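You operate a simulated robot arm through the tools that you are given. There is no shell and no other tool. Be economical: measure what you need, move in short steps, check, and stop when the job is done.

Carry out the task below with a simulated robot arm. There is one attempt and no reset: what you move stays moved.

## Task
Put things in order on the top of the green desk. At the end: the small yellow pot stands where the black stamp stood; the black stamp is on the white saucer; the brown cedar block is on the letters tin; the cream card case (marked "QUARTER") from the top of the green desk stands where the small yellow pot stood; whatever was shut is shut again. Leave all else as you found it, and nothing knocked over.

Only the result counts: the job must be done as asked and must still hold three seconds after the hand-in. Knocking over, shifting, dropping, spilling or breaking anything else fails it.

## Robot
A 7-joint arm with a two-finger parallel gripper, fixed in place. Base frame: the origin is at the foot of the arm, x ahead of it, y to its left, z up; the work surface is at about z = 0. Units: mm, rad, N and s.
With the tool pointing down near the work surface it reaches from about 240 to 620 mm from the base axis. Its first joint turns from -1.152 to 1.152 rad. Payload 2.6 kg.
Tool frame: the origin (TCP) lies between the finger pads and is the grasp point; the fingertips stand 30 mm ahead of it; z points along the fingers, y is the line along which they close. The gripper opens to 94 mm. The fingers are 28 mm wide and 10 mm thick; the gripper's body (50 by 96 mm) begins 55 mm behind the TCP.
Orientation is that of the tool frame in the base frame, as [roll, pitch, yaw] about the fixed x, y, z axes, in that order (R = Rz(yaw) Ry(pitch) Rx(roll)). With the fingers straight down and closing along the base's y, the tool's x points along the base's -x, its y along +y and its z along -z.

## Interface
- The arm moves only by the tool jog_arm. Its argument "commands" is a list of rows, each a list of 7 numbers: the turn, a rotation vector about the tool's x, y, z in rad, then the shift along the tool's x, y, z in mm, then the finger opening in mm, from 0 to 94. In form: [[ax, ay, az, dx, dy, dz, claw], ...]. A call has 1 to 20 rows; each row is the pose to reach, as a shift and turn from the pose commanded when the call began, along the tool's axes at that moment. Each row takes 0.2 s and may step no farther than 50 mm and 0.15 rad from the row before; otherwise, or with a gripper value out of range, the whole call is refused. Where a pose cannot be reached the arm comes as near as it can. A force on the tool above 40 N (or 10 N above the force at the start of the call, whichever is more), or a blocked arm, ends the call early, and 0.2 s more pass. Each finger travels about 72 mm/s and halts on what it meets, pressing with about 27 N; the grip force reading is that of the motor and also rises with nothing between the fingers. The clock runs only during rows and for 0.2 s after the last one: add rows that repeat a pose to give the fingers time. The reply holds the time, the measured pose of the TCP, the force on the tool along the base axes, the opening and the grip force, in the units named above and with some noise.
- Cameras (640 x 400 px; columns grow to the right, rows downward): "scene" is fixed at [30.3, 426.7, 561.5]; the picture's right is [-0.81, -0.58, 0.00], its down [-0.35, 0.49, -0.80] and it looks along [0.47, -0.65, -0.60] (base axes); focal length 298 px, centre (320, 200). "wrist" rides on the gripper at [76, 14, -102] in the tool frame; the picture's right is [-0.18, 0.98, 0.00], its down [-0.75, -0.14, -0.64] and it looks along [-0.63, -0.12, 0.77] (tool axes); focal length 243 px, centre (320, 200). There is no depth. A picture from a camera that has moved, and an enlarged one, comes with that camera's place and axes in the base frame and with its lens.
- get_image(camera): a new picture of that camera. The clock stands still meanwhile.
- enlarge(camera, box): a new picture of the part [left, top, right, bottom] of that camera's present view, enlarged. The clock stands still meanwhile.
- job_done(): hands the job in; it is judged then, once.

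Go step by step. Nothing tells you positions but the pictures and the camera data: compare them with the known pose of the tool, close in by small moves and look again before you grip or let go. The budget is 120 turns and 84 pictures, counting those below and the enlarged ones. Unless the task says otherwise, let go and move clear before handing in, and close with one line.

The tools are called by a JSON object that holds its "fn" and its "kwargs". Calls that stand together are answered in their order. jog_arm: Moves the arm, as the interface text tells. Its arguments: {"type":"object","properties":{"commands":{"type":"array","items":{"type":"array","items":{"type":"number"}}}},"required":["commands"]} The other tools are called the same way: get_image (camera) takes a picture; enlarge (camera, box) takes an enlarged picture of a part of a camera's view; job_done () hands the job in.

At the start:

```text
clock: 0.0
tool_pos: [420.7, -73.6, 259.1]
tool_rot: [-3.141, 0.0, 3.141]
force: [-0.1, 0.0, 0.1]
gripper_width: 94.0
grasp_force: 0.1
```

scene: 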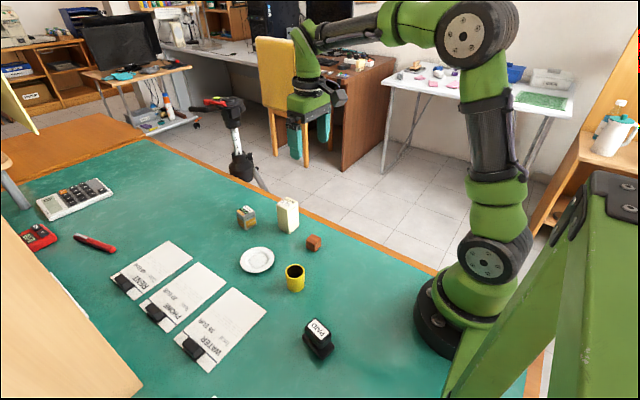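
wrist: 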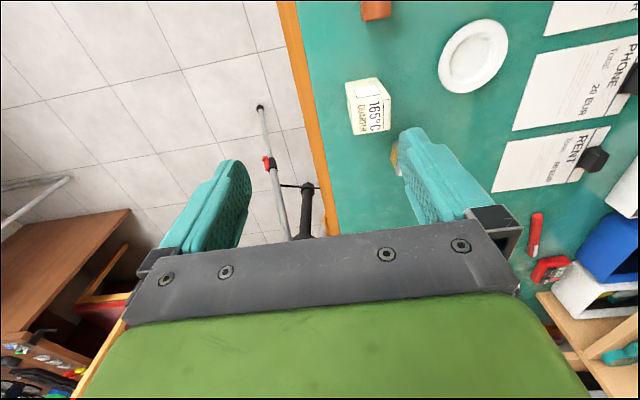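

I see the green desk with the stamp, yellow pot, saucer, cedar block, cream card case and a small tin. I'll enlarge the views to measure them.

{"fn": "enlarge", "kwargs": {"camera": "scene", "box": [220, 180, 380, 280]}}

{"fn": "enlarge", "kwargs": {"camera": "scene", "box": [240, 270, 400, 370]}}

{"fn": "enlarge", "kwargs": {"camera": "wrist", "box": [320, 0, 640, 200]}}

```text
4.00 times, centred on (300, 230) of scene
camera zoom: at [30.3, 426.7, 561.5], right [-0.81, -0.58, 0.0], down [-0.35, 0.49, -0.8], along [0.47, -0.65, -0.6], focal length 1193 px, centre (400, 80)
```

zoom: 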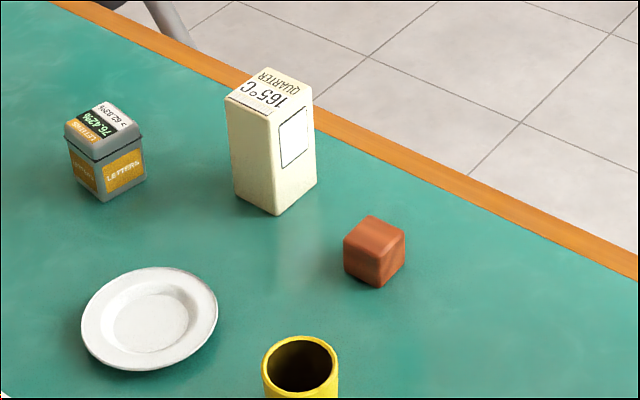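

```text
4.00 times, centred on (320, 320) of scene
camera zoom: at [30.3, 426.7, 561.5], right [-0.81, -0.58, 0.0], down [-0.35, 0.49, -0.8], along [0.47, -0.65, -0.6], focal length 1193 px, centre (320, -280)
```

zoom: 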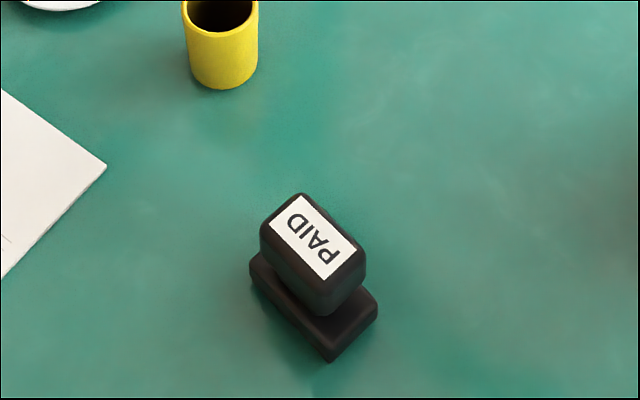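

```text
2.00 times, centred on (480, 100) of wrist
camera zoom: at [343.8, -59.0, 360.6], right [0.18, 0.98, 0.0], down [0.75, -0.14, 0.64], along [0.63, -0.12, -0.77], focal length 485 px, centre (0, 400)
```

zoom: 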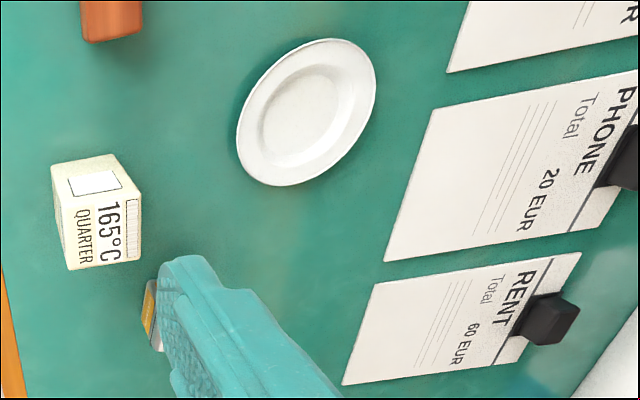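

The cedar block is near (363,-10), about 26 mm; the tin is near (574,23), the saucer (445,111), the pot (324,110), the stamp (204,189) and the case (466,-33). I'll start with the block: hover above it and look.

{"fn": "jog_arm", "kwargs": {"commands": [[0, 0, 0, 15, 16, 25, 80], [0, 0, 0, 30, 32, 55, 60], [0, 0, 0, 45, 48, 80, 50], [0, 0, 0, 57, 64, 109, 50], [0, 0, 0, 57, 64, 109, 50]]}}

{"fn": "get_image", "kwargs": {"camera": "wrist"}}

{"fn": "get_image", "kwargs": {"camera": "scene"}}

```text
clock: 1.2
tool_pos: [364.9, -8.3, 149.3]
tool_rot: [-3.141, -0.001, 3.138]
force: [0.0, -0.1, 0.1]
gripper_width: 50.1
grasp_force: 0.1
```

```text
78 pictures are left
camera wrist: at [287.3, 5.7, 251.2], right [0.18, 0.98, 0.0], down [0.75, -0.14, 0.64], along [0.63, -0.12, -0.77], focal length 243 px, centre (320, 200)
```

wrist: 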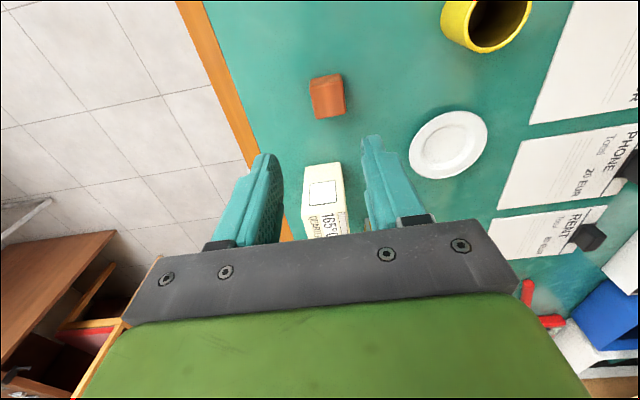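

```text
77 pictures are left
```

scene: 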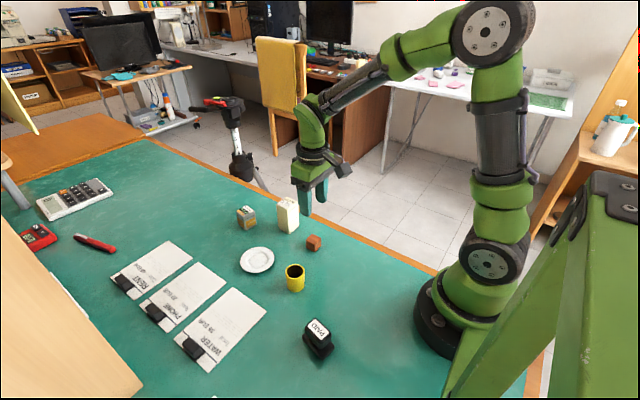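

From the wrist the block reads near (359,-1). The wrist is closer and so more accurate, so I'll go lower above that point and look again.

{"fn": "jog_arm", "kwargs": {"commands": [[0, 0, 0, 3, 4, 35, 50], [0, 0, 0, 5, 7, 70, 50], [0, 0, 0, 5, 7, 70, 50]]}}

{"fn": "enlarge", "kwargs": {"camera": "wrist", "box": [240, 40, 400, 140]}}

{"fn": "enlarge", "kwargs": {"camera": "scene", "box": [220, 170, 380, 270]}}

```text
clock: 2.0
tool_pos: [358.1, -1.3, 79.7]
tool_rot: [-3.141, 0.0, 3.141]
force: [0.2, -0.8, 0.2]
gripper_width: 49.9
grasp_force: 0.1
```

```text
4.00 times, centred on (320, 90) of wrist
camera zoom: at [281.6, 12.4, 181.4], right [0.18, 0.98, 0.0], down [0.75, -0.14, 0.64], along [0.63, -0.12, -0.77], focal length 970 px, centre (320, 640)
```

zoom: 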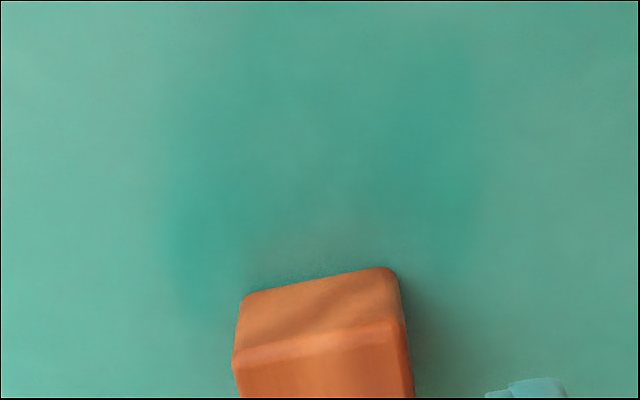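

```text
4.00 times, centred on (300, 220) of scene
camera zoom: at [30.3, 426.7, 561.5], right [-0.81, -0.58, 0.0], down [-0.35, 0.49, -0.8], along [0.47, -0.65, -0.6], focal length 1193 px, centre (400, 120)
```

zoom: 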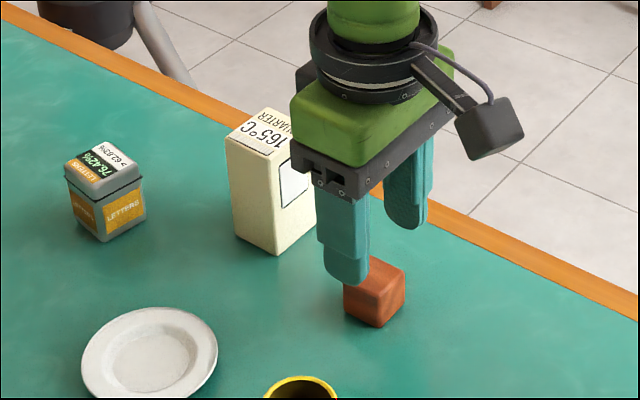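

I need a view that includes the whole block and the fingertips.

{"fn": "enlarge", "kwargs": {"camera": "wrist", "box": [240, 90, 400, 190]}}

```text
4.00 times, centred on (320, 140) of wrist
camera zoom: at [281.6, 12.4, 181.4], right [0.18, 0.98, 0.0], down [0.75, -0.14, 0.64], along [0.63, -0.12, -0.77], focal length 970 px, centre (320, 440)
```

zoom: 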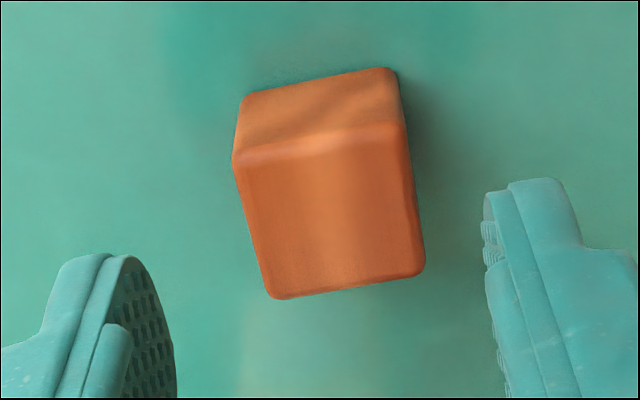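

The block's centre is (358.4,0.4), it is 28 mm wide and aligned with the axes. I'll descend, grip and lift.

{"fn": "jog_arm", "kwargs": {"commands": [[0, 0, 0, 0, 1.7, 25, 50], [0, 0, 0, 0, 1.7, 44.5, 50], [0, 0, 0, 0, 1.7, 44.5, 50], [0, 0, 0, 0, 1.7, 44.5, 20], [0, 0, 0, 0, 1.7, 44.5, 20], [0, 0, 0, 0, 1.7, 44.5, 20], [0, 0, 0, 0, 1.7, 20, 20], [0, 0, 0, 0, 1.7, -20, 20], [0, 0, 0, 0, 1.7, -60, 20], [0, 0, 0, 0, 1.7, -60, 20]]}}

{"fn": "get_image", "kwargs": {"camera": "wrist"}}

```text
clock: 4.2
tool_pos: [358.4, -0.1, 140.9]
tool_rot: [-3.141, 0.0, -3.141]
force: [-0.3, 0.5, -0.9]
gripper_width: 28.4
grasp_force: 27.1
```

```text
73 pictures are left
camera wrist: at [281.8, 14.0, 242.3], right [0.18, 0.98, 0.0], down [0.75, -0.14, 0.64], along [0.63, -0.12, -0.77], focal length 243 px, centre (320, 200)
```

wrist: 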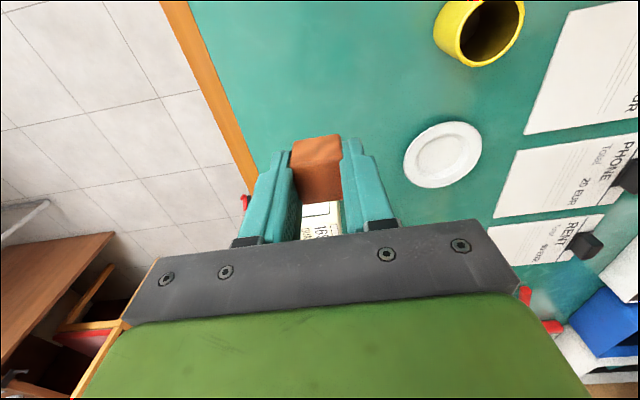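

The block is held, with its bottom 35 mm below the TCP. I'll move above the tin, estimated at about (567,30), staying high, and look.

{"fn": "jog_arm", "kwargs": {"commands": [[0, 0, 0, -35, 5, -5, 20], [0, 0, 0, -70, 10, -10, 20], [0, 0, 0, -105, 15, -10, 20], [0, 0, 0, -140, 20, -10, 20], [0, 0, 0, -170, 25, -10, 20], [0, 0, 0, -195, 30, -10, 20], [0, 0, 0, -195, 30, -10, 20]]}}

{"fn": "get_image", "kwargs": {"camera": "wrist"}}

```text
clock: 5.8
tool_pos: [554.1, 29.7, 149.0]
tool_rot: [3.141, 0.0, 3.141]
force: [-0.7, 0.4, 0.5]
gripper_width: 28.3
grasp_force: 26.9
```

```text
72 pictures are left
camera wrist: at [477.2, 43.6, 251.0], right [0.18, 0.98, 0.0], down [0.75, -0.14, 0.64], along [0.63, -0.12, -0.77], focal length 243 px, centre (320, 200)
```

wrist: 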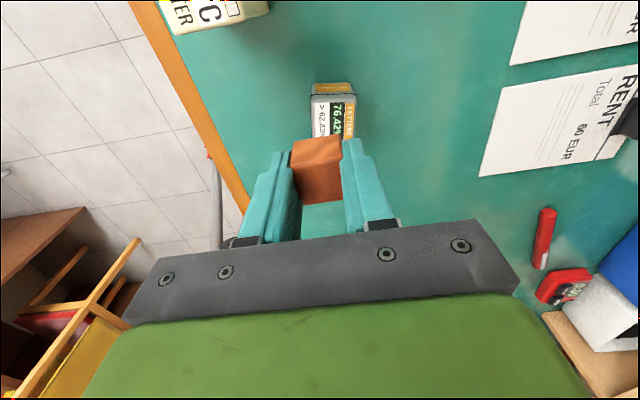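

{"fn": "enlarge", "kwargs": {"camera": "wrist", "box": [240, 60, 400, 160]}}

```text
4.00 times, centred on (320, 110) of wrist
camera zoom: at [477.2, 43.6, 251.0], right [0.18, 0.98, 0.0], down [0.75, -0.14, 0.64], along [0.63, -0.12, -0.77], focal length 970 px, centre (320, 560)
```

zoom: 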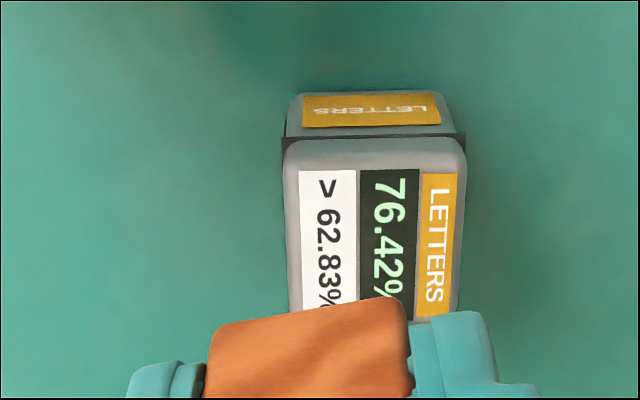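

The tin's near side is in sight: it is about 37 mm high and turned about 10°. I'll sidestep to see its whole top.

{"fn": "jog_arm", "kwargs": {"commands": [[0, 0, 0, 0, 40, 0, 20], [0, 0, 0, 0, 75, 0, 20], [0, 0, 0, 0, 75, 0, 20]]}}

{"fn": "enlarge", "kwargs": {"camera": "wrist", "box": [140, 60, 300, 160]}}

```text
clock: 6.6
tool_pos: [552.6, 106.0, 150.5]
tool_rot: [3.141, 0.0, -3.141]
force: [0.5, 0.2, 0.1]
gripper_width: 28.3
grasp_force: 27.5
```

```text
4.00 times, centred on (220, 110) of wrist
camera zoom: at [477.0, 119.2, 251.5], right [0.18, 0.98, 0.0], down [0.75, -0.14, 0.64], along [0.63, -0.12, -0.77], focal length 970 px, centre (720, 560)
```

zoom: 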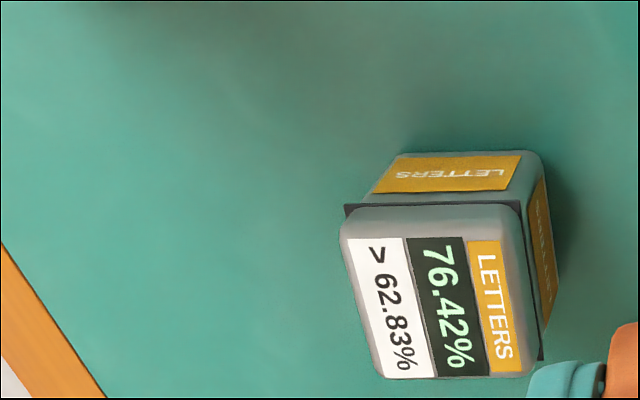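

The tin's top centre is about (564,36.5) and its top is at about z 37. I'll move above it and lower to just over contact.

{"fn": "jog_arm", "kwargs": {"commands": [[0, 0, 0, -5, -35, 0, 20], [0, 0, 0, -10.3, -67.6, 0, 20], [0, 0, 0, -10.3, -67.6, 30, 20], [0, 0, 0, -10.3, -67.6, 60, 20], [0, 0, 0, -10.3, -67.6, 72, 20], [0, 0, 0, -10.3, -67.6, 72, 20]]}}

{"fn": "enlarge", "kwargs": {"camera": "scene", "box": [200, 160, 320, 235]}}

{"fn": "enlarge", "kwargs": {"camera": "wrist", "box": [240, 90, 400, 190]}}

```text
clock: 7.9
tool_pos: [565.5, 37.9, 86.8]
tool_rot: [3.137, 0.01, 3.137]
force: [-0.1, 0.1, 3.6]
gripper_width: 28.2
grasp_force: 27.6
stopped in row 6: the force on the tool passed its limit (the readings are from after the stop); the commanded pose is now the measured one
```

```text
5.33 times, centred on (260, 198) of scene
camera zoom: at [30.3, 426.7, 561.5], right [-0.81, -0.58, 0.0], down [-0.35, 0.49, -0.8], along [0.47, -0.65, -0.6], focal length 1590 px, centre (640, 213)
```

zoom: 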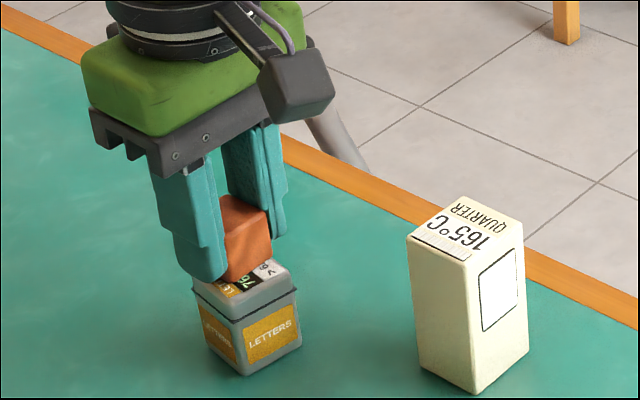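

```text
4.00 times, centred on (320, 140) of wrist
camera zoom: at [488.5, 51.1, 187.0], right [0.19, 0.98, 0.0], down [0.75, -0.15, 0.65], along [0.64, -0.12, -0.76], focal length 970 px, centre (320, 440)
```

zoom: 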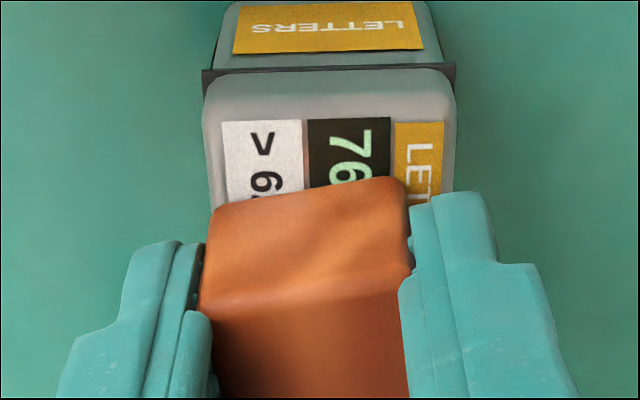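

Contact came earlier than expected. I'll back up 40 mm and check the block and tin.

{"fn": "jog_arm", "kwargs": {"commands": [[0, 0, 0, 0, 0, -20, 20], [0, 0, 0, 0, 0, -40, 20], [0, 0, 0, 0, 0, -40, 20]]}}

{"fn": "enlarge", "kwargs": {"camera": "scene", "box": [200, 160, 320, 235]}}

{"fn": "enlarge", "kwargs": {"camera": "wrist", "box": [240, 90, 400, 190]}}

```text
clock: 8.7
tool_pos: [565.4, 36.4, 125.8]
tool_rot: [3.14, 0.008, 3.135]
force: [-0.3, 0.0, 0.4]
gripper_width: 28.3
grasp_force: 26.8
```

```text
5.33 times, centred on (260, 198) of scene
camera zoom: at [30.3, 426.7, 561.5], right [-0.81, -0.58, 0.0], down [-0.35, 0.49, -0.8], along [0.47, -0.65, -0.6], focal length 1590 px, centre (640, 213)
```

zoom: 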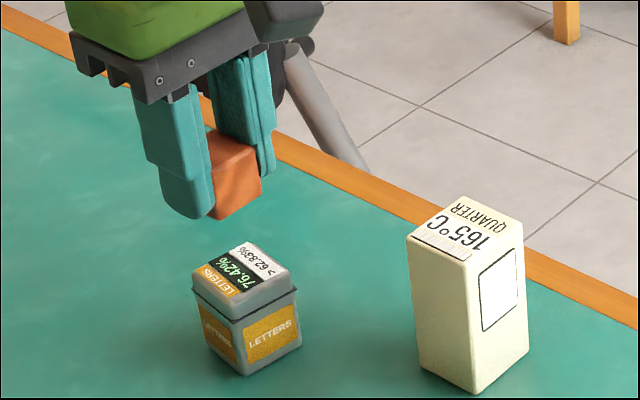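

```text
4.00 times, centred on (320, 140) of wrist
camera zoom: at [488.1, 51.5, 227.0], right [0.19, 0.98, 0.0], down [0.75, -0.15, 0.65], along [0.64, -0.12, -0.76], focal length 970 px, centre (320, 440)
```

zoom: 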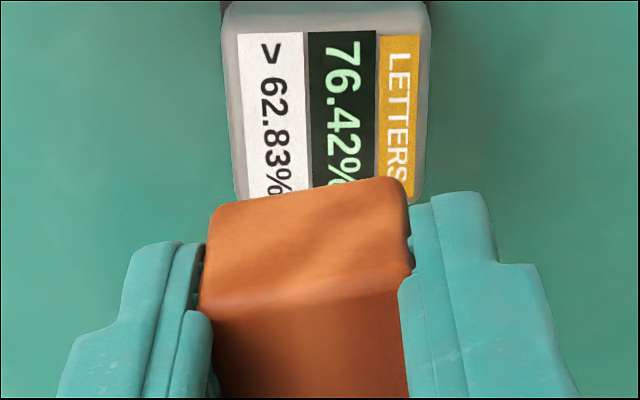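

Scene and wrist views agree if the tin's top is at z≈50, with its centre at about (559,40). The tin has not moved, so I'll correct by (-6.5,+3.6) and lower gently.

{"fn": "jog_arm", "kwargs": {"commands": [[0, 0.009, 0, 3, 2, 0, 20], [0, 0.009, 0, 6.5, 3.6, 15, 20], [0, 0.009, 0, 6.5, 3.6, 30, 20], [0, 0.009, 0, 6.5, 3.6, 34, 20], [0, 0.009, 0, 6.5, 3.6, 36, 20], [0, 0.009, 0, 6.5, 3.6, 37, 20], [0, 0.009, 0, 6.5, 3.6, 37, 20]]}}

{"fn": "enlarge", "kwargs": {"camera": "scene", "box": [200, 160, 320, 235]}}

{"fn": "enlarge", "kwargs": {"camera": "wrist", "box": [240, 90, 400, 190]}}

```text
clock: 10.3
tool_pos: [559.7, 39.5, 89.6]
tool_rot: [3.14, 0.001, 3.138]
force: [0.7, 0.1, -0.3]
gripper_width: 28.2
grasp_force: 27.1
```

```text
5.33 times, centred on (260, 198) of scene
camera zoom: at [30.3, 426.7, 561.5], right [-0.81, -0.58, 0.0], down [-0.35, 0.49, -0.8], along [0.47, -0.65, -0.6], focal length 1590 px, centre (640, 213)
```

zoom: 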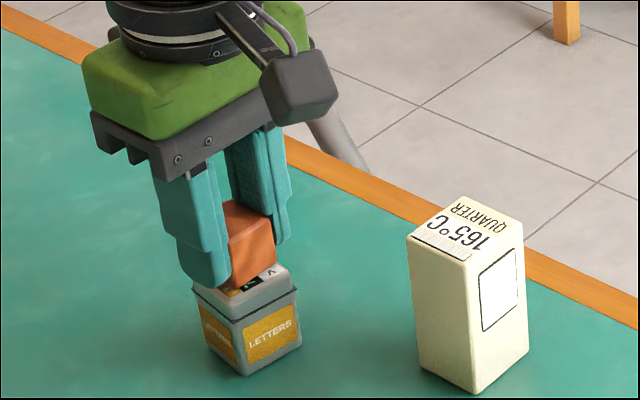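

```text
4.00 times, centred on (320, 140) of wrist
camera zoom: at [482.5, 54.8, 190.1], right [0.19, 0.98, 0.0], down [0.75, -0.15, 0.64], along [0.63, -0.12, -0.77], focal length 970 px, centre (320, 440)
```

zoom: 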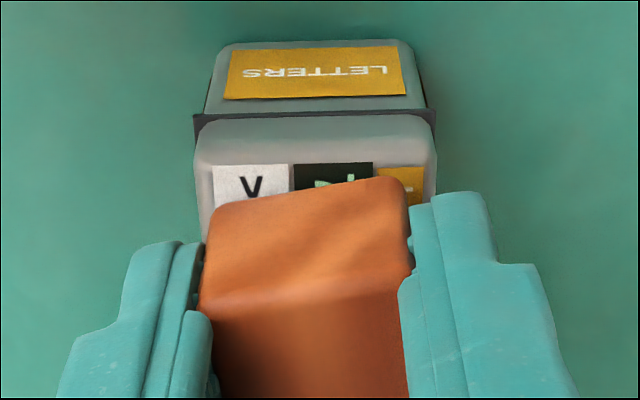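

It is well centred over the tin. I'll lower the last couple of millimetres.

{"fn": "jog_arm", "kwargs": {"commands": [[0, 0, 0, 0, 0, 1, 20], [0, 0, 0, 0, 0, 2, 20], [0, 0, 0, 0, 0, 3, 20], [0, 0, 0, 0, 0, 3, 20]]}}

```text
clock: 11.3
tool_pos: [558.4, 40.5, 87.3]
tool_rot: [3.137, 0.002, 3.137]
force: [-1.3, -0.9, 7.4]
gripper_width: 28.3
grasp_force: 27.3
```

There is contact at 7 N. I'll release gently and rise.

{"fn": "jog_arm", "kwargs": {"commands": [[0, 0, 0, 0, 0, -0.5, 20], [0, 0, 0, 0, 0, -0.5, 30], [0, 0, 0, 0, 0, -0.5, 40], [0, 0, 0, 0, 0, -0.5, 44], [0, 0, 0, 0, 0, -20, 44], [0, 0, 0, 0, 0, -60, 44], [0, 0, 0, 0, 0, -80, 44], [0, 0, 0, 0, 0, -80, 44]]}}

{"fn": "enlarge", "kwargs": {"camera": "scene", "box": [200, 160, 320, 235]}}

{"fn": "enlarge", "kwargs": {"camera": "wrist", "box": [240, 60, 400, 160]}}

```text
clock: 13.1
tool_pos: [558.0, 40.9, 165.8]
tool_rot: [3.14, 0.001, 3.136]
force: [0.2, 0.3, 0.0]
gripper_width: 43.9
grasp_force: 0.0
```

```text
5.33 times, centred on (260, 198) of scene
camera zoom: at [30.3, 426.7, 561.5], right [-0.81, -0.58, 0.0], down [-0.35, 0.49, -0.8], along [0.47, -0.65, -0.6], focal length 1590 px, centre (640, 213)
```

zoom: 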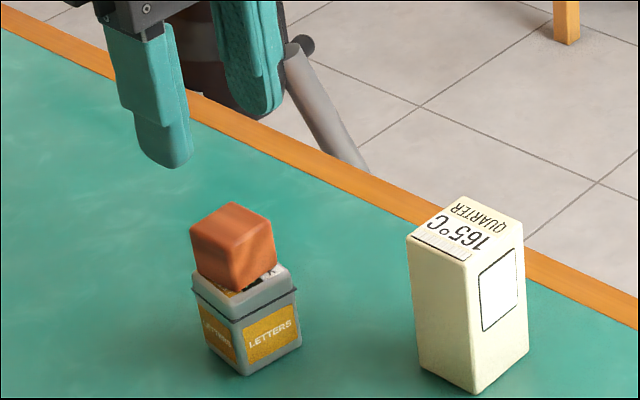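

```text
4.00 times, centred on (320, 110) of wrist
camera zoom: at [482.0, 54.7, 266.9], right [0.19, 0.98, 0.0], down [0.75, -0.15, 0.64], along [0.63, -0.12, -0.77], focal length 970 px, centre (320, 560)
```

zoom: 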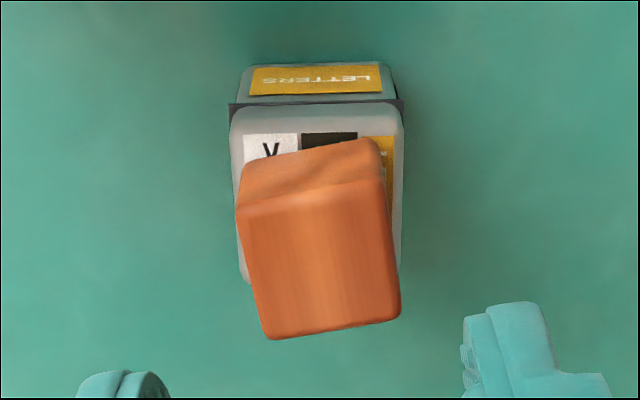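

The block rests stably on the tin. Next is the stamp: I'll move to hover near (210,188) and look.

{"fn": "jog_arm", "kwargs": {"commands": [[0, 0, 0, 40, 15, 0, 44], [0, 0, 0, 80, 33, 0, 44], [0, 0, 0, 120, 50, 0, 44], [0, 0, 0, 160, 67, 0, 44], [0, 0, 0, 200, 84, 0, 44], [0, 0, 0, 240, 101, 0, 50], [0, 0, 0, 280, 118, 0, 50], [0, 0, 0, 320, 135, 0, 50], [0, 0, 0, 346, 146, 0, 50], [0, 0, 0, 346, 146, 0, 50]]}}

{"fn": "get_image", "kwargs": {"camera": "wrist"}}

```text
clock: 15.3
tool_pos: [212.9, 187.8, 166.8]
tool_rot: [3.138, -0.001, 3.136]
force: [0.1, 0.1, 0.0]
gripper_width: 50.1
grasp_force: 0.1
```

```text
61 pictures are left
camera wrist: at [136.3, 202.9, 267.4], right [0.19, 0.98, 0.0], down [0.75, -0.15, 0.64], along [0.63, -0.12, -0.77], focal length 243 px, centre (320, 200)
```

wrist: 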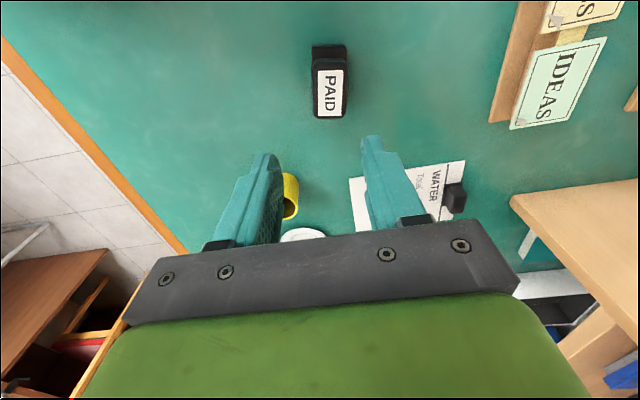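

{"fn": "enlarge", "kwargs": {"camera": "wrist", "box": [270, 30, 390, 130]}}

```text
4.00 times, centred on (330, 80) of wrist
camera zoom: at [136.3, 202.9, 267.4], right [0.19, 0.98, 0.0], down [0.75, -0.15, 0.64], along [0.63, -0.12, -0.77], focal length 970 px, centre (280, 680)
```

zoom: 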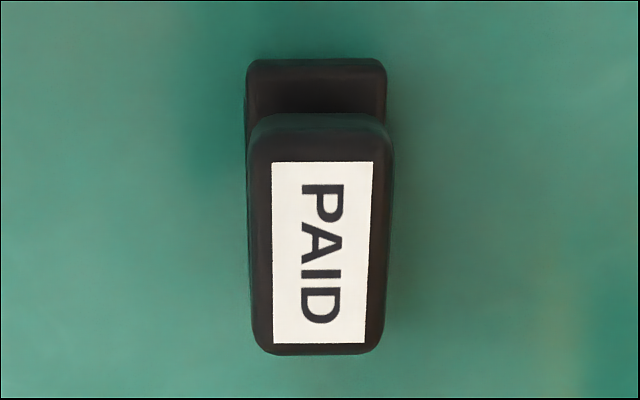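

The stamp's long axis is turned about -10.8°, its centre is near (197,200) and its top is at about z 55–60. I'll align, descend partway and look again.

{"fn": "jog_arm", "kwargs": {"commands": [[0, 0, 0.1, 8, 6, 20, 60], [0, 0, 0.185, 15.9, 12.2, 40, 60], [0, 0, 0.185, 15.9, 12.2, 55, 60], [0, 0, 0.185, 15.9, 12.2, 55, 60]]}}

{"fn": "enlarge", "kwargs": {"camera": "wrist", "box": [230, 60, 410, 180]}}

{"fn": "enlarge", "kwargs": {"camera": "scene", "box": [240, 270, 400, 370]}}

```text
clock: 16.3
tool_pos: [197.9, 201.0, 110.8]
tool_rot: [3.139, 0.0, 2.952]
force: [-0.3, -0.1, -0.2]
gripper_width: 60.0
grasp_force: 0.1
```

```text
3.33 times, centred on (320, 120) of wrist
camera zoom: at [125.3, 228.5, 212.3], right [0.37, 0.93, 0.0], down [0.71, -0.28, 0.64], along [0.6, -0.23, -0.77], focal length 809 px, centre (320, 467)
```

zoom: 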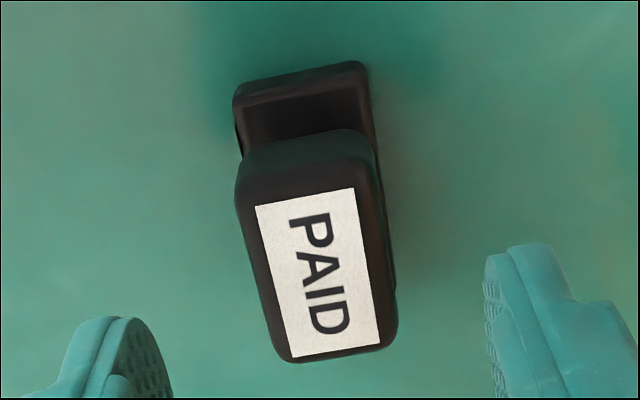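

```text
4.00 times, centred on (320, 320) of scene
camera zoom: at [30.3, 426.7, 561.5], right [-0.81, -0.58, 0.0], down [-0.35, 0.49, -0.8], along [0.47, -0.65, -0.6], focal length 1193 px, centre (320, -280)
```

zoom: 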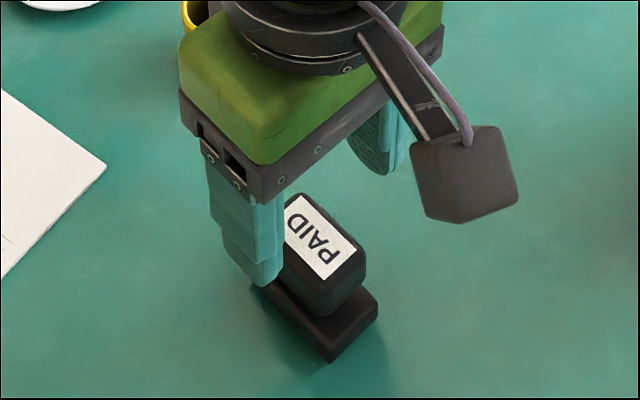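

The stamp is centred laterally under the tool. I'll descend to TCP z≈58 so the tips stay clear of the base, grip the head and lift.

{"fn": "jog_arm", "kwargs": {"commands": [[0, 0, 0, 0, 0, 30, 60], [0, 0, 0, 0, 0, 53, 60], [0, 0, 0, 0, 0, 53, 60], [0, 0, 0, 0, 0, 53, 40], [0, 0, 0, 0, 0, 53, 20], [0, 0, 0, 0, 0, 53, 20], [0, 0, 0, 0, 0, 53, 20]]}}

{"fn": "enlarge", "kwargs": {"camera": "scene", "box": [240, 270, 400, 370]}}

```text
clock: 17.9
tool_pos: [198.1, 202.3, 57.7]
tool_rot: [3.139, 0.0, 2.951]
force: [0.5, 0.2, 0.5]
gripper_width: 33.7
grasp_force: 26.9
```

```text
4.00 times, centred on (320, 320) of scene
camera zoom: at [30.3, 426.7, 561.5], right [-0.81, -0.58, 0.0], down [-0.35, 0.49, -0.8], along [0.47, -0.65, -0.6], focal length 1193 px, centre (320, -280)
```

zoom: 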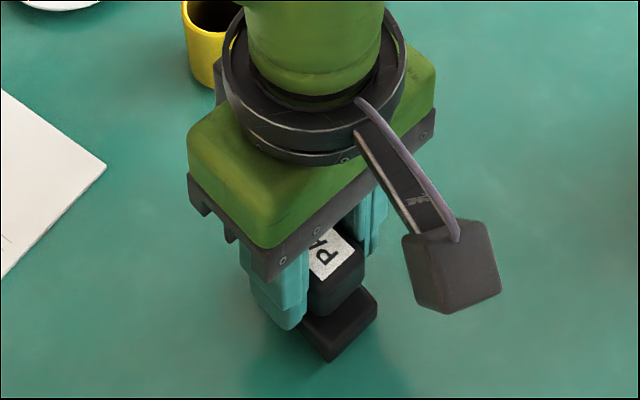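

The stamp is gripped (33.7 mm wide at the head). I'll lift it straight up and then carry it toward the saucer.

{"fn": "jog_arm", "kwargs": {"commands": [[0, 0, 0, 0, 0, -20, 20], [0, 0, 0, 0, 0, -60, 20], [0, 0, 0, 0, 0, -100, 20], [0, 0, 0, 0, 0, -100, 20]]}}

{"fn": "enlarge", "kwargs": {"camera": "scene", "box": [240, 230, 400, 330]}}

```text
clock: 18.9
tool_pos: [199.9, 201.0, 159.0]
tool_rot: [3.139, -0.001, 2.953]
force: [0.3, -1.0, -0.6]
gripper_width: 34.0
grasp_force: 27.3
```

```text
4.00 times, centred on (320, 280) of scene
camera zoom: at [30.3, 426.7, 561.5], right [-0.81, -0.58, 0.0], down [-0.35, 0.49, -0.8], along [0.47, -0.65, -0.6], focal length 1193 px, centre (320, -120)
```

zoom: 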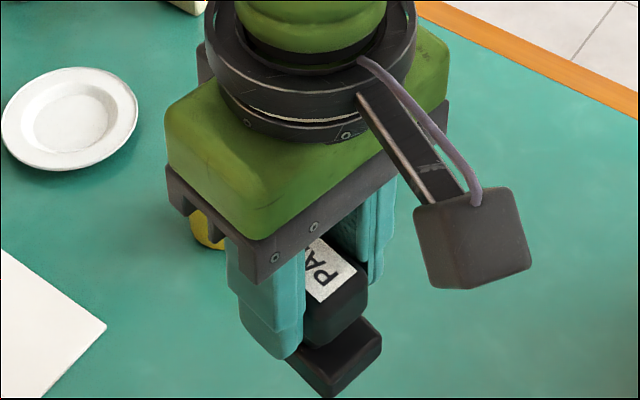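

{"fn": "jog_arm", "kwargs": {"commands": [[0, 0, 0, -42, -6, 0, 20], [0, 0, 0, -84, -13, 0, 20], [0, 0, 0, -126, -19, 0, 20], [0, 0, 0, -168, -26, 0, 20], [0, 0, 0, -210, -32, 0, 20], [0, 0, 0, -251.7, -38.4, 0, 20], [0, 0, 0, -251.7, -38.4, 0, 20]]}}

{"fn": "get_image", "kwargs": {"camera": "wrist"}}

{"fn": "get_image", "kwargs": {"camera": "scene"}}

```text
clock: 20.5
tool_pos: [439.5, 115.1, 158.2]
tool_rot: [3.139, 0.002, 2.95]
force: [-0.4, 0.4, -0.6]
gripper_width: 33.7
grasp_force: 27.6
```

```text
55 pictures are left
camera wrist: at [366.7, 142.6, 258.9], right [0.37, 0.93, 0.0], down [0.71, -0.28, 0.64], along [0.6, -0.23, -0.77], focal length 243 px, centre (320, 200)
```

wrist: 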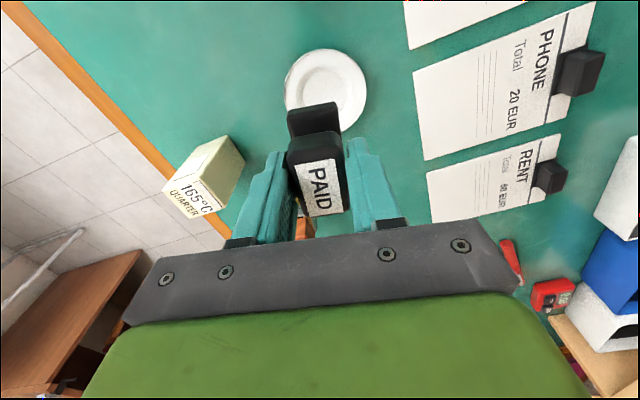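

```text
54 pictures are left
```

scene: 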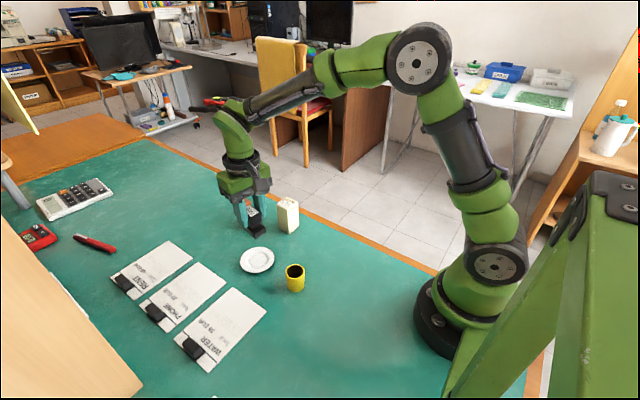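

{"fn": "enlarge", "kwargs": {"camera": "wrist", "box": [260, 40, 420, 140]}}

```text
4.00 times, centred on (340, 90) of wrist
camera zoom: at [366.7, 142.6, 258.9], right [0.37, 0.93, 0.0], down [0.71, -0.28, 0.64], along [0.6, -0.23, -0.77], focal length 970 px, centre (240, 640)
```

zoom: 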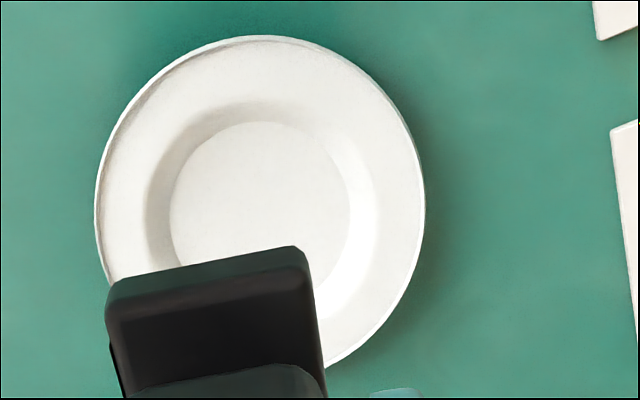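

The saucer's centre is near (435,121). I'll shift there and lower partway to check.

{"fn": "jog_arm", "kwargs": {"commands": [[0, 0, 0, 5.5, 5, 20, 20], [0, 0, 0, 5.5, 5, 50, 20], [0, 0, 0, 5.5, 5, 77, 20], [0, 0, 0, 5.5, 5, 77, 20]]}}

{"fn": "enlarge", "kwargs": {"camera": "wrist", "box": [220, 60, 420, 185]}}

{"fn": "enlarge", "kwargs": {"camera": "scene", "box": [190, 190, 350, 290]}}

```text
clock: 21.5
tool_pos: [434.9, 120.6, 81.6]
tool_rot: [3.14, 0.0, 2.951]
force: [-0.1, -1.1, -1.3]
gripper_width: 33.7
grasp_force: 27.4
```

```text
3.20 times, centred on (320, 122) of wrist
camera zoom: at [362.0, 148.5, 182.3], right [0.37, 0.93, 0.0], down [0.71, -0.28, 0.64], along [0.6, -0.23, -0.77], focal length 776 px, centre (320, 448)
```

zoom: 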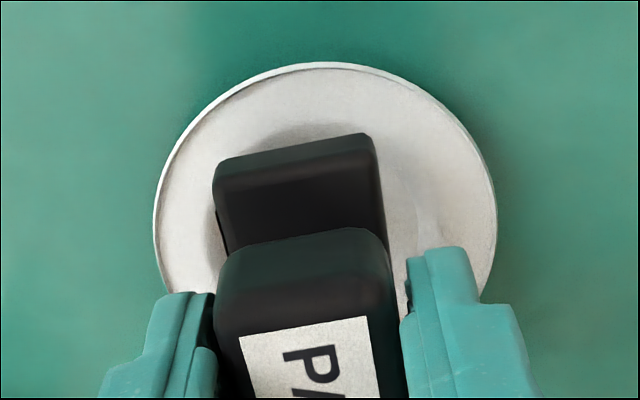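

```text
4.00 times, centred on (270, 240) of scene
camera zoom: at [30.3, 426.7, 561.5], right [-0.81, -0.58, 0.0], down [-0.35, 0.49, -0.8], along [0.47, -0.65, -0.6], focal length 1193 px, centre (520, 40)
```

zoom: 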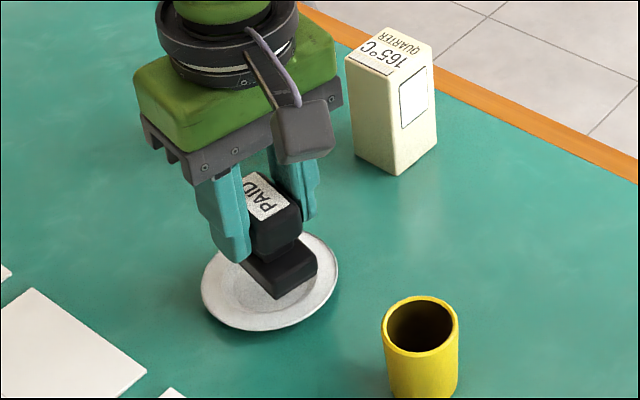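

It is centred. I'll lower slowly to contact.

{"fn": "jog_arm", "kwargs": {"commands": [[0, 0, 0, 0, 0, 8, 20], [0, 0, 0, 0, 0, 13, 20], [0, 0, 0, 0, 0, 15, 20], [0, 0, 0, 0, 0, 16, 20], [0, 0, 0, 0, 0, 17, 20], [0, 0, 0, 0, 0, 17, 20]]}}

```text
clock: 22.9
tool_pos: [435.8, 119.8, 66.1]
tool_rot: [3.136, 0.006, 2.952]
force: [6.1, -2.0, 25.2]
gripper_width: 33.7
grasp_force: 26.7
```

There is contact at 25 N. I'll back off a millimetre and look before releasing.

{"fn": "jog_arm", "kwargs": {"commands": [[0, 0, 0, 0, 0, -1, 20], [0, 0, 0, 0, 0, -1, 20]]}}

{"fn": "enlarge", "kwargs": {"camera": "scene", "box": [210, 210, 306, 270]}}

{"fn": "enlarge", "kwargs": {"camera": "wrist", "box": [220, 60, 420, 185]}}

```text
clock: 23.5
tool_pos: [435.0, 121.4, 66.1]
tool_rot: [3.136, 0.003, 2.951]
force: [10.0, -2.6, 18.4]
gripper_width: 33.8
grasp_force: 27.0
```

```text
6.67 times, centred on (258, 240) of scene
camera zoom: at [30.2, 426.6, 561.5], right [-0.81, -0.58, 0.0], down [-0.35, 0.49, -0.8], along [0.47, -0.65, -0.6], focal length 1988 px, centre (733, -67)
```

zoom: 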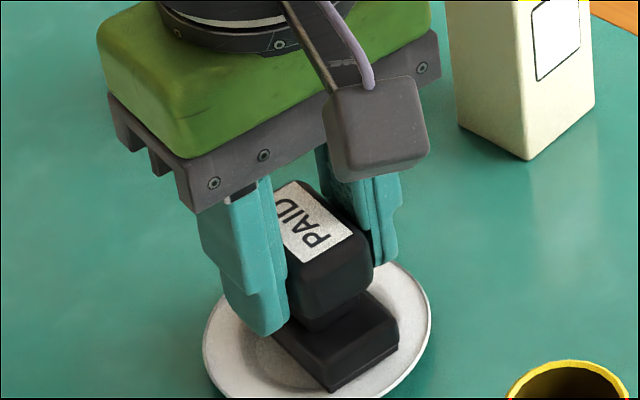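

```text
3.20 times, centred on (320, 122) of wrist
camera zoom: at [361.9, 149.1, 167.0], right [0.37, 0.93, 0.0], down [0.71, -0.28, 0.64], along [0.6, -0.23, -0.76], focal length 776 px, centre (320, 448)
```

zoom: 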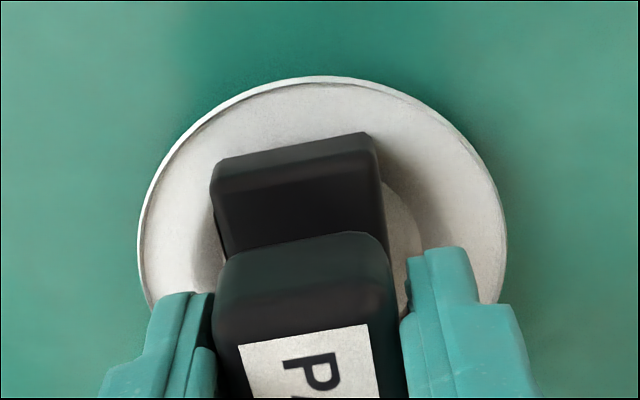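

The force has a +x part, so the near edge touches the saucer's slope first. I'll raise slightly, nudge 2 mm forward and lower again.

{"fn": "jog_arm", "kwargs": {"commands": [[0, 0, 0, 0, 0, -4, 20], [0, 0, 0, -2, 0, -4, 20], [0, 0, 0, -2, 0, -4, 20]]}}

{"fn": "jog_arm", "kwargs": {"commands": [[0, 0, 0, 0, 0, 1, 20], [0, 0, 0, 0, 0, 2, 20], [0, 0, 0, 0, 0, 3, 20], [0, 0, 0, 0, 0, 3, 20]]}}

```text
clock: 24.3
tool_pos: [436.1, 120.0, 69.3]
tool_rot: [3.14, -0.004, 2.95]
force: [0.5, -0.4, -0.5]
gripper_width: 33.7
grasp_force: 26.8
```

```text
clock: 25.3
tool_pos: [435.8, 120.6, 66.8]
tool_rot: [3.139, 0.001, 2.952]
force: [-3.8, -1.1, 13.4]
gripper_width: 33.9
grasp_force: 26.8
```

The contact is now nearly balanced. I'll release and rise.

{"fn": "jog_arm", "kwargs": {"commands": [[0, 0, 0, 0.5, 0, -0.7, 20], [0, 0, 0, 0.5, 0, -0.7, 36], [0, 0, 0, 0.5, 0, -0.7, 50], [0, 0, 0, 0.5, 0, -0.7, 56], [0, 0, 0, 0.5, 0, -20, 56], [0, 0, 0, 0.5, 0, -60, 56], [0, 0, 0, 0.5, 0, -100, 56], [0, 0, 0, 0.5, 0, -100, 56]]}}

{"fn": "enlarge", "kwargs": {"camera": "scene", "box": [190, 190, 350, 290]}}

{"fn": "enlarge", "kwargs": {"camera": "wrist", "box": [220, 30, 420, 155]}}

```text
clock: 27.1
tool_pos: [436.1, 120.2, 166.4]
tool_rot: [3.139, 0.001, 2.953]
force: [0.3, -0.3, -0.7]
gripper_width: 56.1
grasp_force: 0.1
```

```text
4.00 times, centred on (270, 240) of scene
camera zoom: at [30.3, 426.7, 561.5], right [-0.81, -0.58, 0.0], down [-0.35, 0.49, -0.8], along [0.47, -0.65, -0.6], focal length 1193 px, centre (520, 40)
```

zoom: 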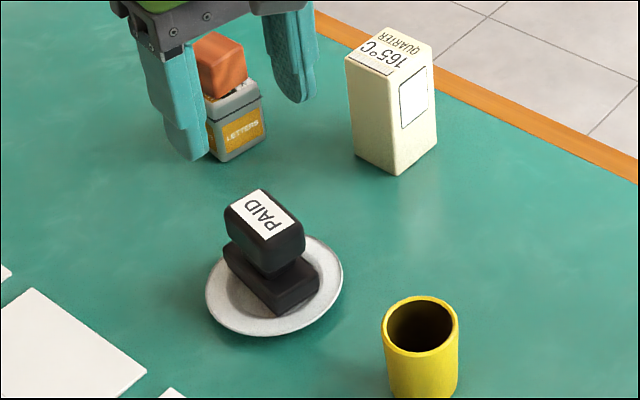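

```text
3.20 times, centred on (320, 92) of wrist
camera zoom: at [362.8, 148.9, 267.6], right [0.37, 0.93, 0.0], down [0.71, -0.28, 0.64], along [0.6, -0.23, -0.77], focal length 776 px, centre (320, 544)
```

zoom: 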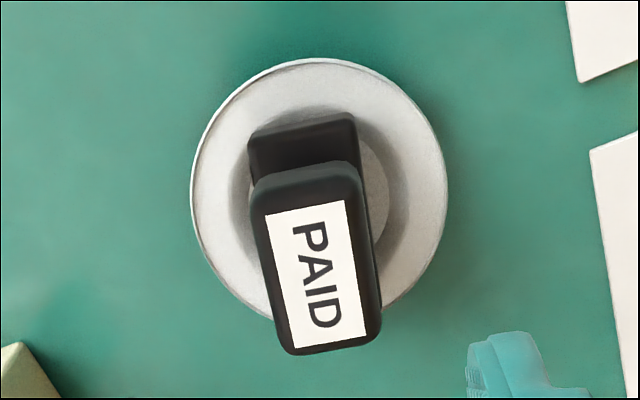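

The stamp stands on the saucer, but the saucer seems to have shifted a few millimetres at first contact. I'll compare it with the very first crop.

{"fn": "enlarge", "kwargs": {"camera": "scene", "box": [220, 180, 380, 280]}}

```text
4.00 times, centred on (300, 230) of scene
camera zoom: at [30.3, 426.7, 561.5], right [-0.81, -0.58, 0.0], down [-0.35, 0.49, -0.8], along [0.47, -0.65, -0.6], focal length 1193 px, centre (400, 80)
```

zoom: 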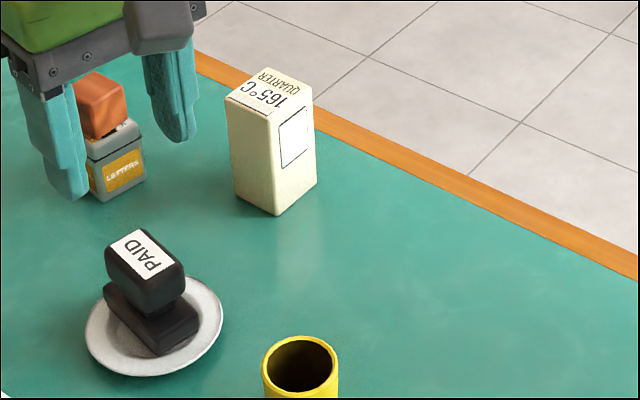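

The saucer shifted by about (-4.7,+2.4) mm, so I'll nudge it back with closed fingers from behind. First I'll set up behind it, aligned with the push direction.

{"fn": "jog_arm", "kwargs": {"commands": [[0, 0, 0.14, 30, 8, 0, 30], [0, 0, 0.27, 63.4, 17.4, 0, 5], [0, 0, 0.27, 63.4, 17.4, 40, 0], [0, 0, 0.27, 63.4, 17.4, 80, 0], [0, 0, 0.27, 63.4, 17.4, 110, 0], [0, 0, 0.27, 63.4, 17.4, 130, 0], [0, 0, 0.27, 63.4, 17.4, 130, 0]]}}

{"fn": "enlarge", "kwargs": {"camera": "scene", "box": [220, 180, 380, 280]}}

{"fn": "get_image", "kwargs": {"camera": "wrist"}}

```text
clock: 28.7
tool_pos: [374.9, 149.4, 36.6]
tool_rot: [3.139, -0.002, 2.681]
force: [0.8, 0.4, -0.3]
gripper_width: 0.0
grasp_force: 26.6
```

```text
4.00 times, centred on (300, 230) of scene
camera zoom: at [30.3, 426.7, 561.5], right [-0.81, -0.58, 0.0], down [-0.35, 0.49, -0.8], along [0.47, -0.65, -0.6], focal length 1193 px, centre (400, 80)
```

zoom: 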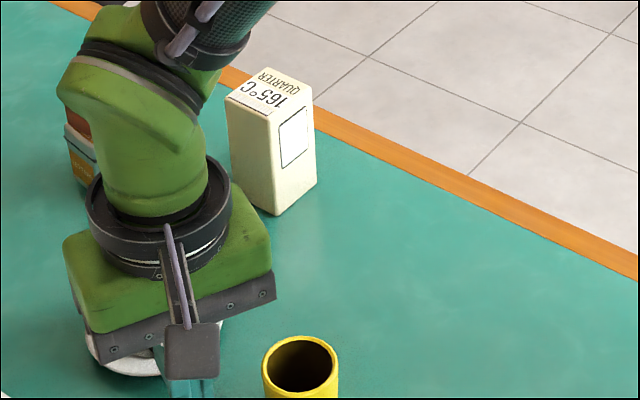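

```text
44 pictures are left
camera wrist: at [313.5, 196.6, 137.4], right [0.6, 0.8, 0.0], down [0.61, -0.46, 0.64], along [0.51, -0.38, -0.77], focal length 243 px, centre (320, 200)
```

wrist: 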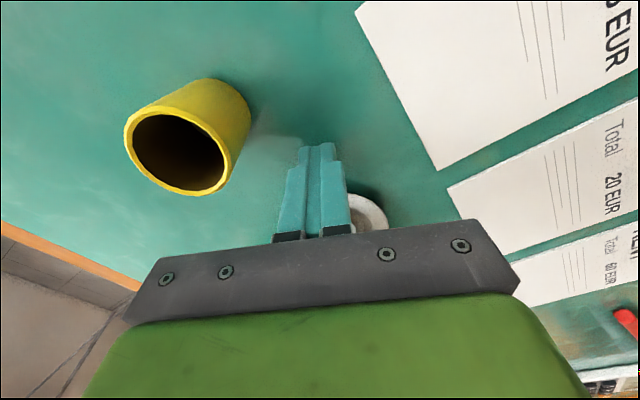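

I'll advance slowly in 2 mm rows and read the force.

{"fn": "jog_arm", "kwargs": {"commands": [[0, 0, 0, -3, 0, 1.5, 0], [0, 0, 0, -6, 0, 1.5, 0], [0, 0, 0, -8, 0, 1.5, 0], [0, 0, 0, -8, 0, 1.5, 0]]}}

{"fn": "enlarge", "kwargs": {"camera": "scene", "box": [210, 230, 306, 290]}}

```text
clock: 29.7
tool_pos: [384.0, 146.6, 35.1]
tool_rot: [3.139, -0.002, 2.681]
force: [0.5, -1.1, 0.6]
gripper_width: 0.0
grasp_force: 26.8
```

```text
6.67 times, centred on (258, 260) of scene
camera zoom: at [30.3, 426.7, 561.5], right [-0.81, -0.58, 0.0], down [-0.35, 0.49, -0.8], along [0.47, -0.65, -0.6], focal length 1988 px, centre (733, -200)
```

zoom: 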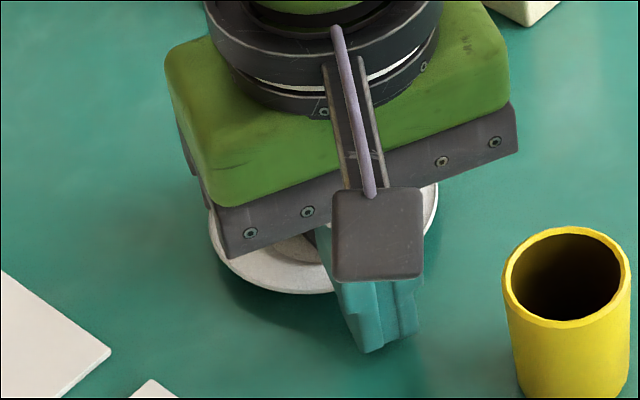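

The saucer's edge is visible and still shifted; the target edges in this crop are left 203, right 430 and bottom 285. I'll keep pushing in small steps.

{"fn": "jog_arm", "kwargs": {"commands": [[0, 0, 0, -1.5, 0, 0, 0], [0, 0, 0, -3, 0, 0, 0], [0, 0, 0, -4, 0, 0, 0], [0, 0, 0, -4, 0, 0, 0]]}}

{"fn": "enlarge", "kwargs": {"camera": "scene", "box": [210, 230, 306, 290]}}

```text
clock: 30.7
tool_pos: [387.1, 144.6, 35.3]
tool_rot: [3.139, -0.001, 2.68]
force: [-1.0, -0.4, -0.3]
gripper_width: 0.1
grasp_force: 26.8
```

```text
6.67 times, centred on (258, 260) of scene
camera zoom: at [30.3, 426.7, 561.5], right [-0.81, -0.58, 0.0], down [-0.35, 0.49, -0.8], along [0.47, -0.65, -0.6], focal length 1988 px, centre (733, -200)
```

zoom: 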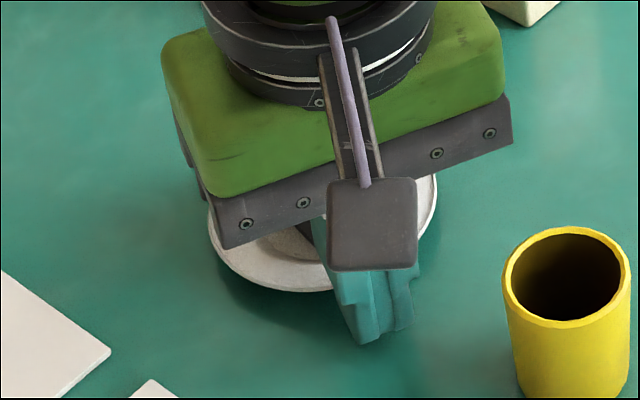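

{"fn": "jog_arm", "kwargs": {"commands": [[0, 0, 0, -1, 0, 0, 0], [0, 0, 0, -2, 0, 0, 0], [0, 0, 0, -3, 0, 0, 0], [0, 0, 0, -4, 0, 0, 0], [0, 0, 0, -4, 0, 0, 0]]}}

{"fn": "enlarge", "kwargs": {"camera": "scene", "box": [210, 230, 306, 290]}}

```text
clock: 31.9
tool_pos: [391.9, 143.2, 33.5]
tool_rot: [3.139, -0.001, 2.684]
force: [-0.3, 1.1, 0.0]
gripper_width: 0.2
grasp_force: 26.7
```

```text
6.67 times, centred on (258, 260) of scene
camera zoom: at [30.3, 426.7, 561.5], right [-0.81, -0.58, 0.0], down [-0.35, 0.49, -0.8], along [0.47, -0.65, -0.6], focal length 1988 px, centre (733, -200)
```

zoom: 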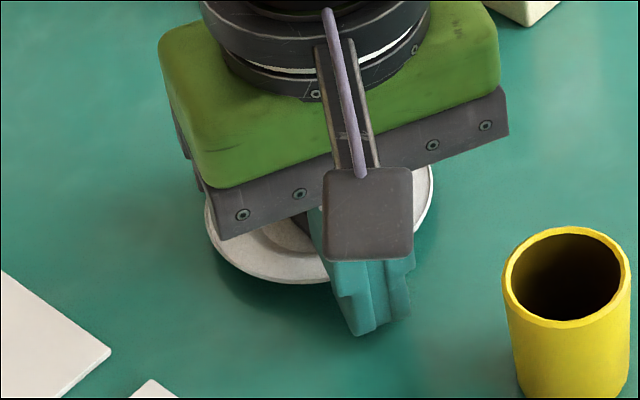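

That is close to the original edges. I'll back off, raise and compare with the first crop.

{"fn": "jog_arm", "kwargs": {"commands": [[0, 0, 0, 10, 0, 0, 0], [0, 0, 0, 40, 0, 0, 0], [0, 0, 0, 60, 0, -40, 0], [0, 0, 0, 80, 0, -80, 0], [0, 0, 0, 100, 0, -120, 20], [0, 0, 0, 110, 0, -120, 40], [0, 0, 0, 110, 0, -120, 60]]}}

{"fn": "enlarge", "kwargs": {"camera": "scene", "box": [220, 180, 380, 280]}}

```text
clock: 33.5
tool_pos: [290.9, 190.8, 155.4]
tool_rot: [3.139, -0.001, 2.682]
force: [0.1, -0.8, 0.5]
gripper_width: 59.7
grasp_force: 0.1
```

```text
4.00 times, centred on (300, 230) of scene
camera zoom: at [30.3, 426.7, 561.5], right [-0.81, -0.58, 0.0], down [-0.35, 0.49, -0.8], along [0.47, -0.65, -0.6], focal length 1193 px, centre (400, 80)
```

zoom: 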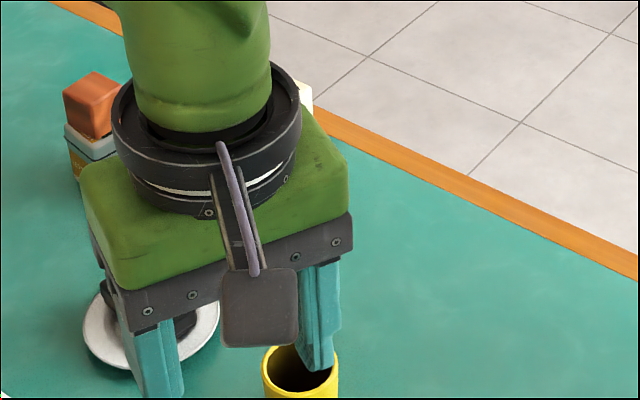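

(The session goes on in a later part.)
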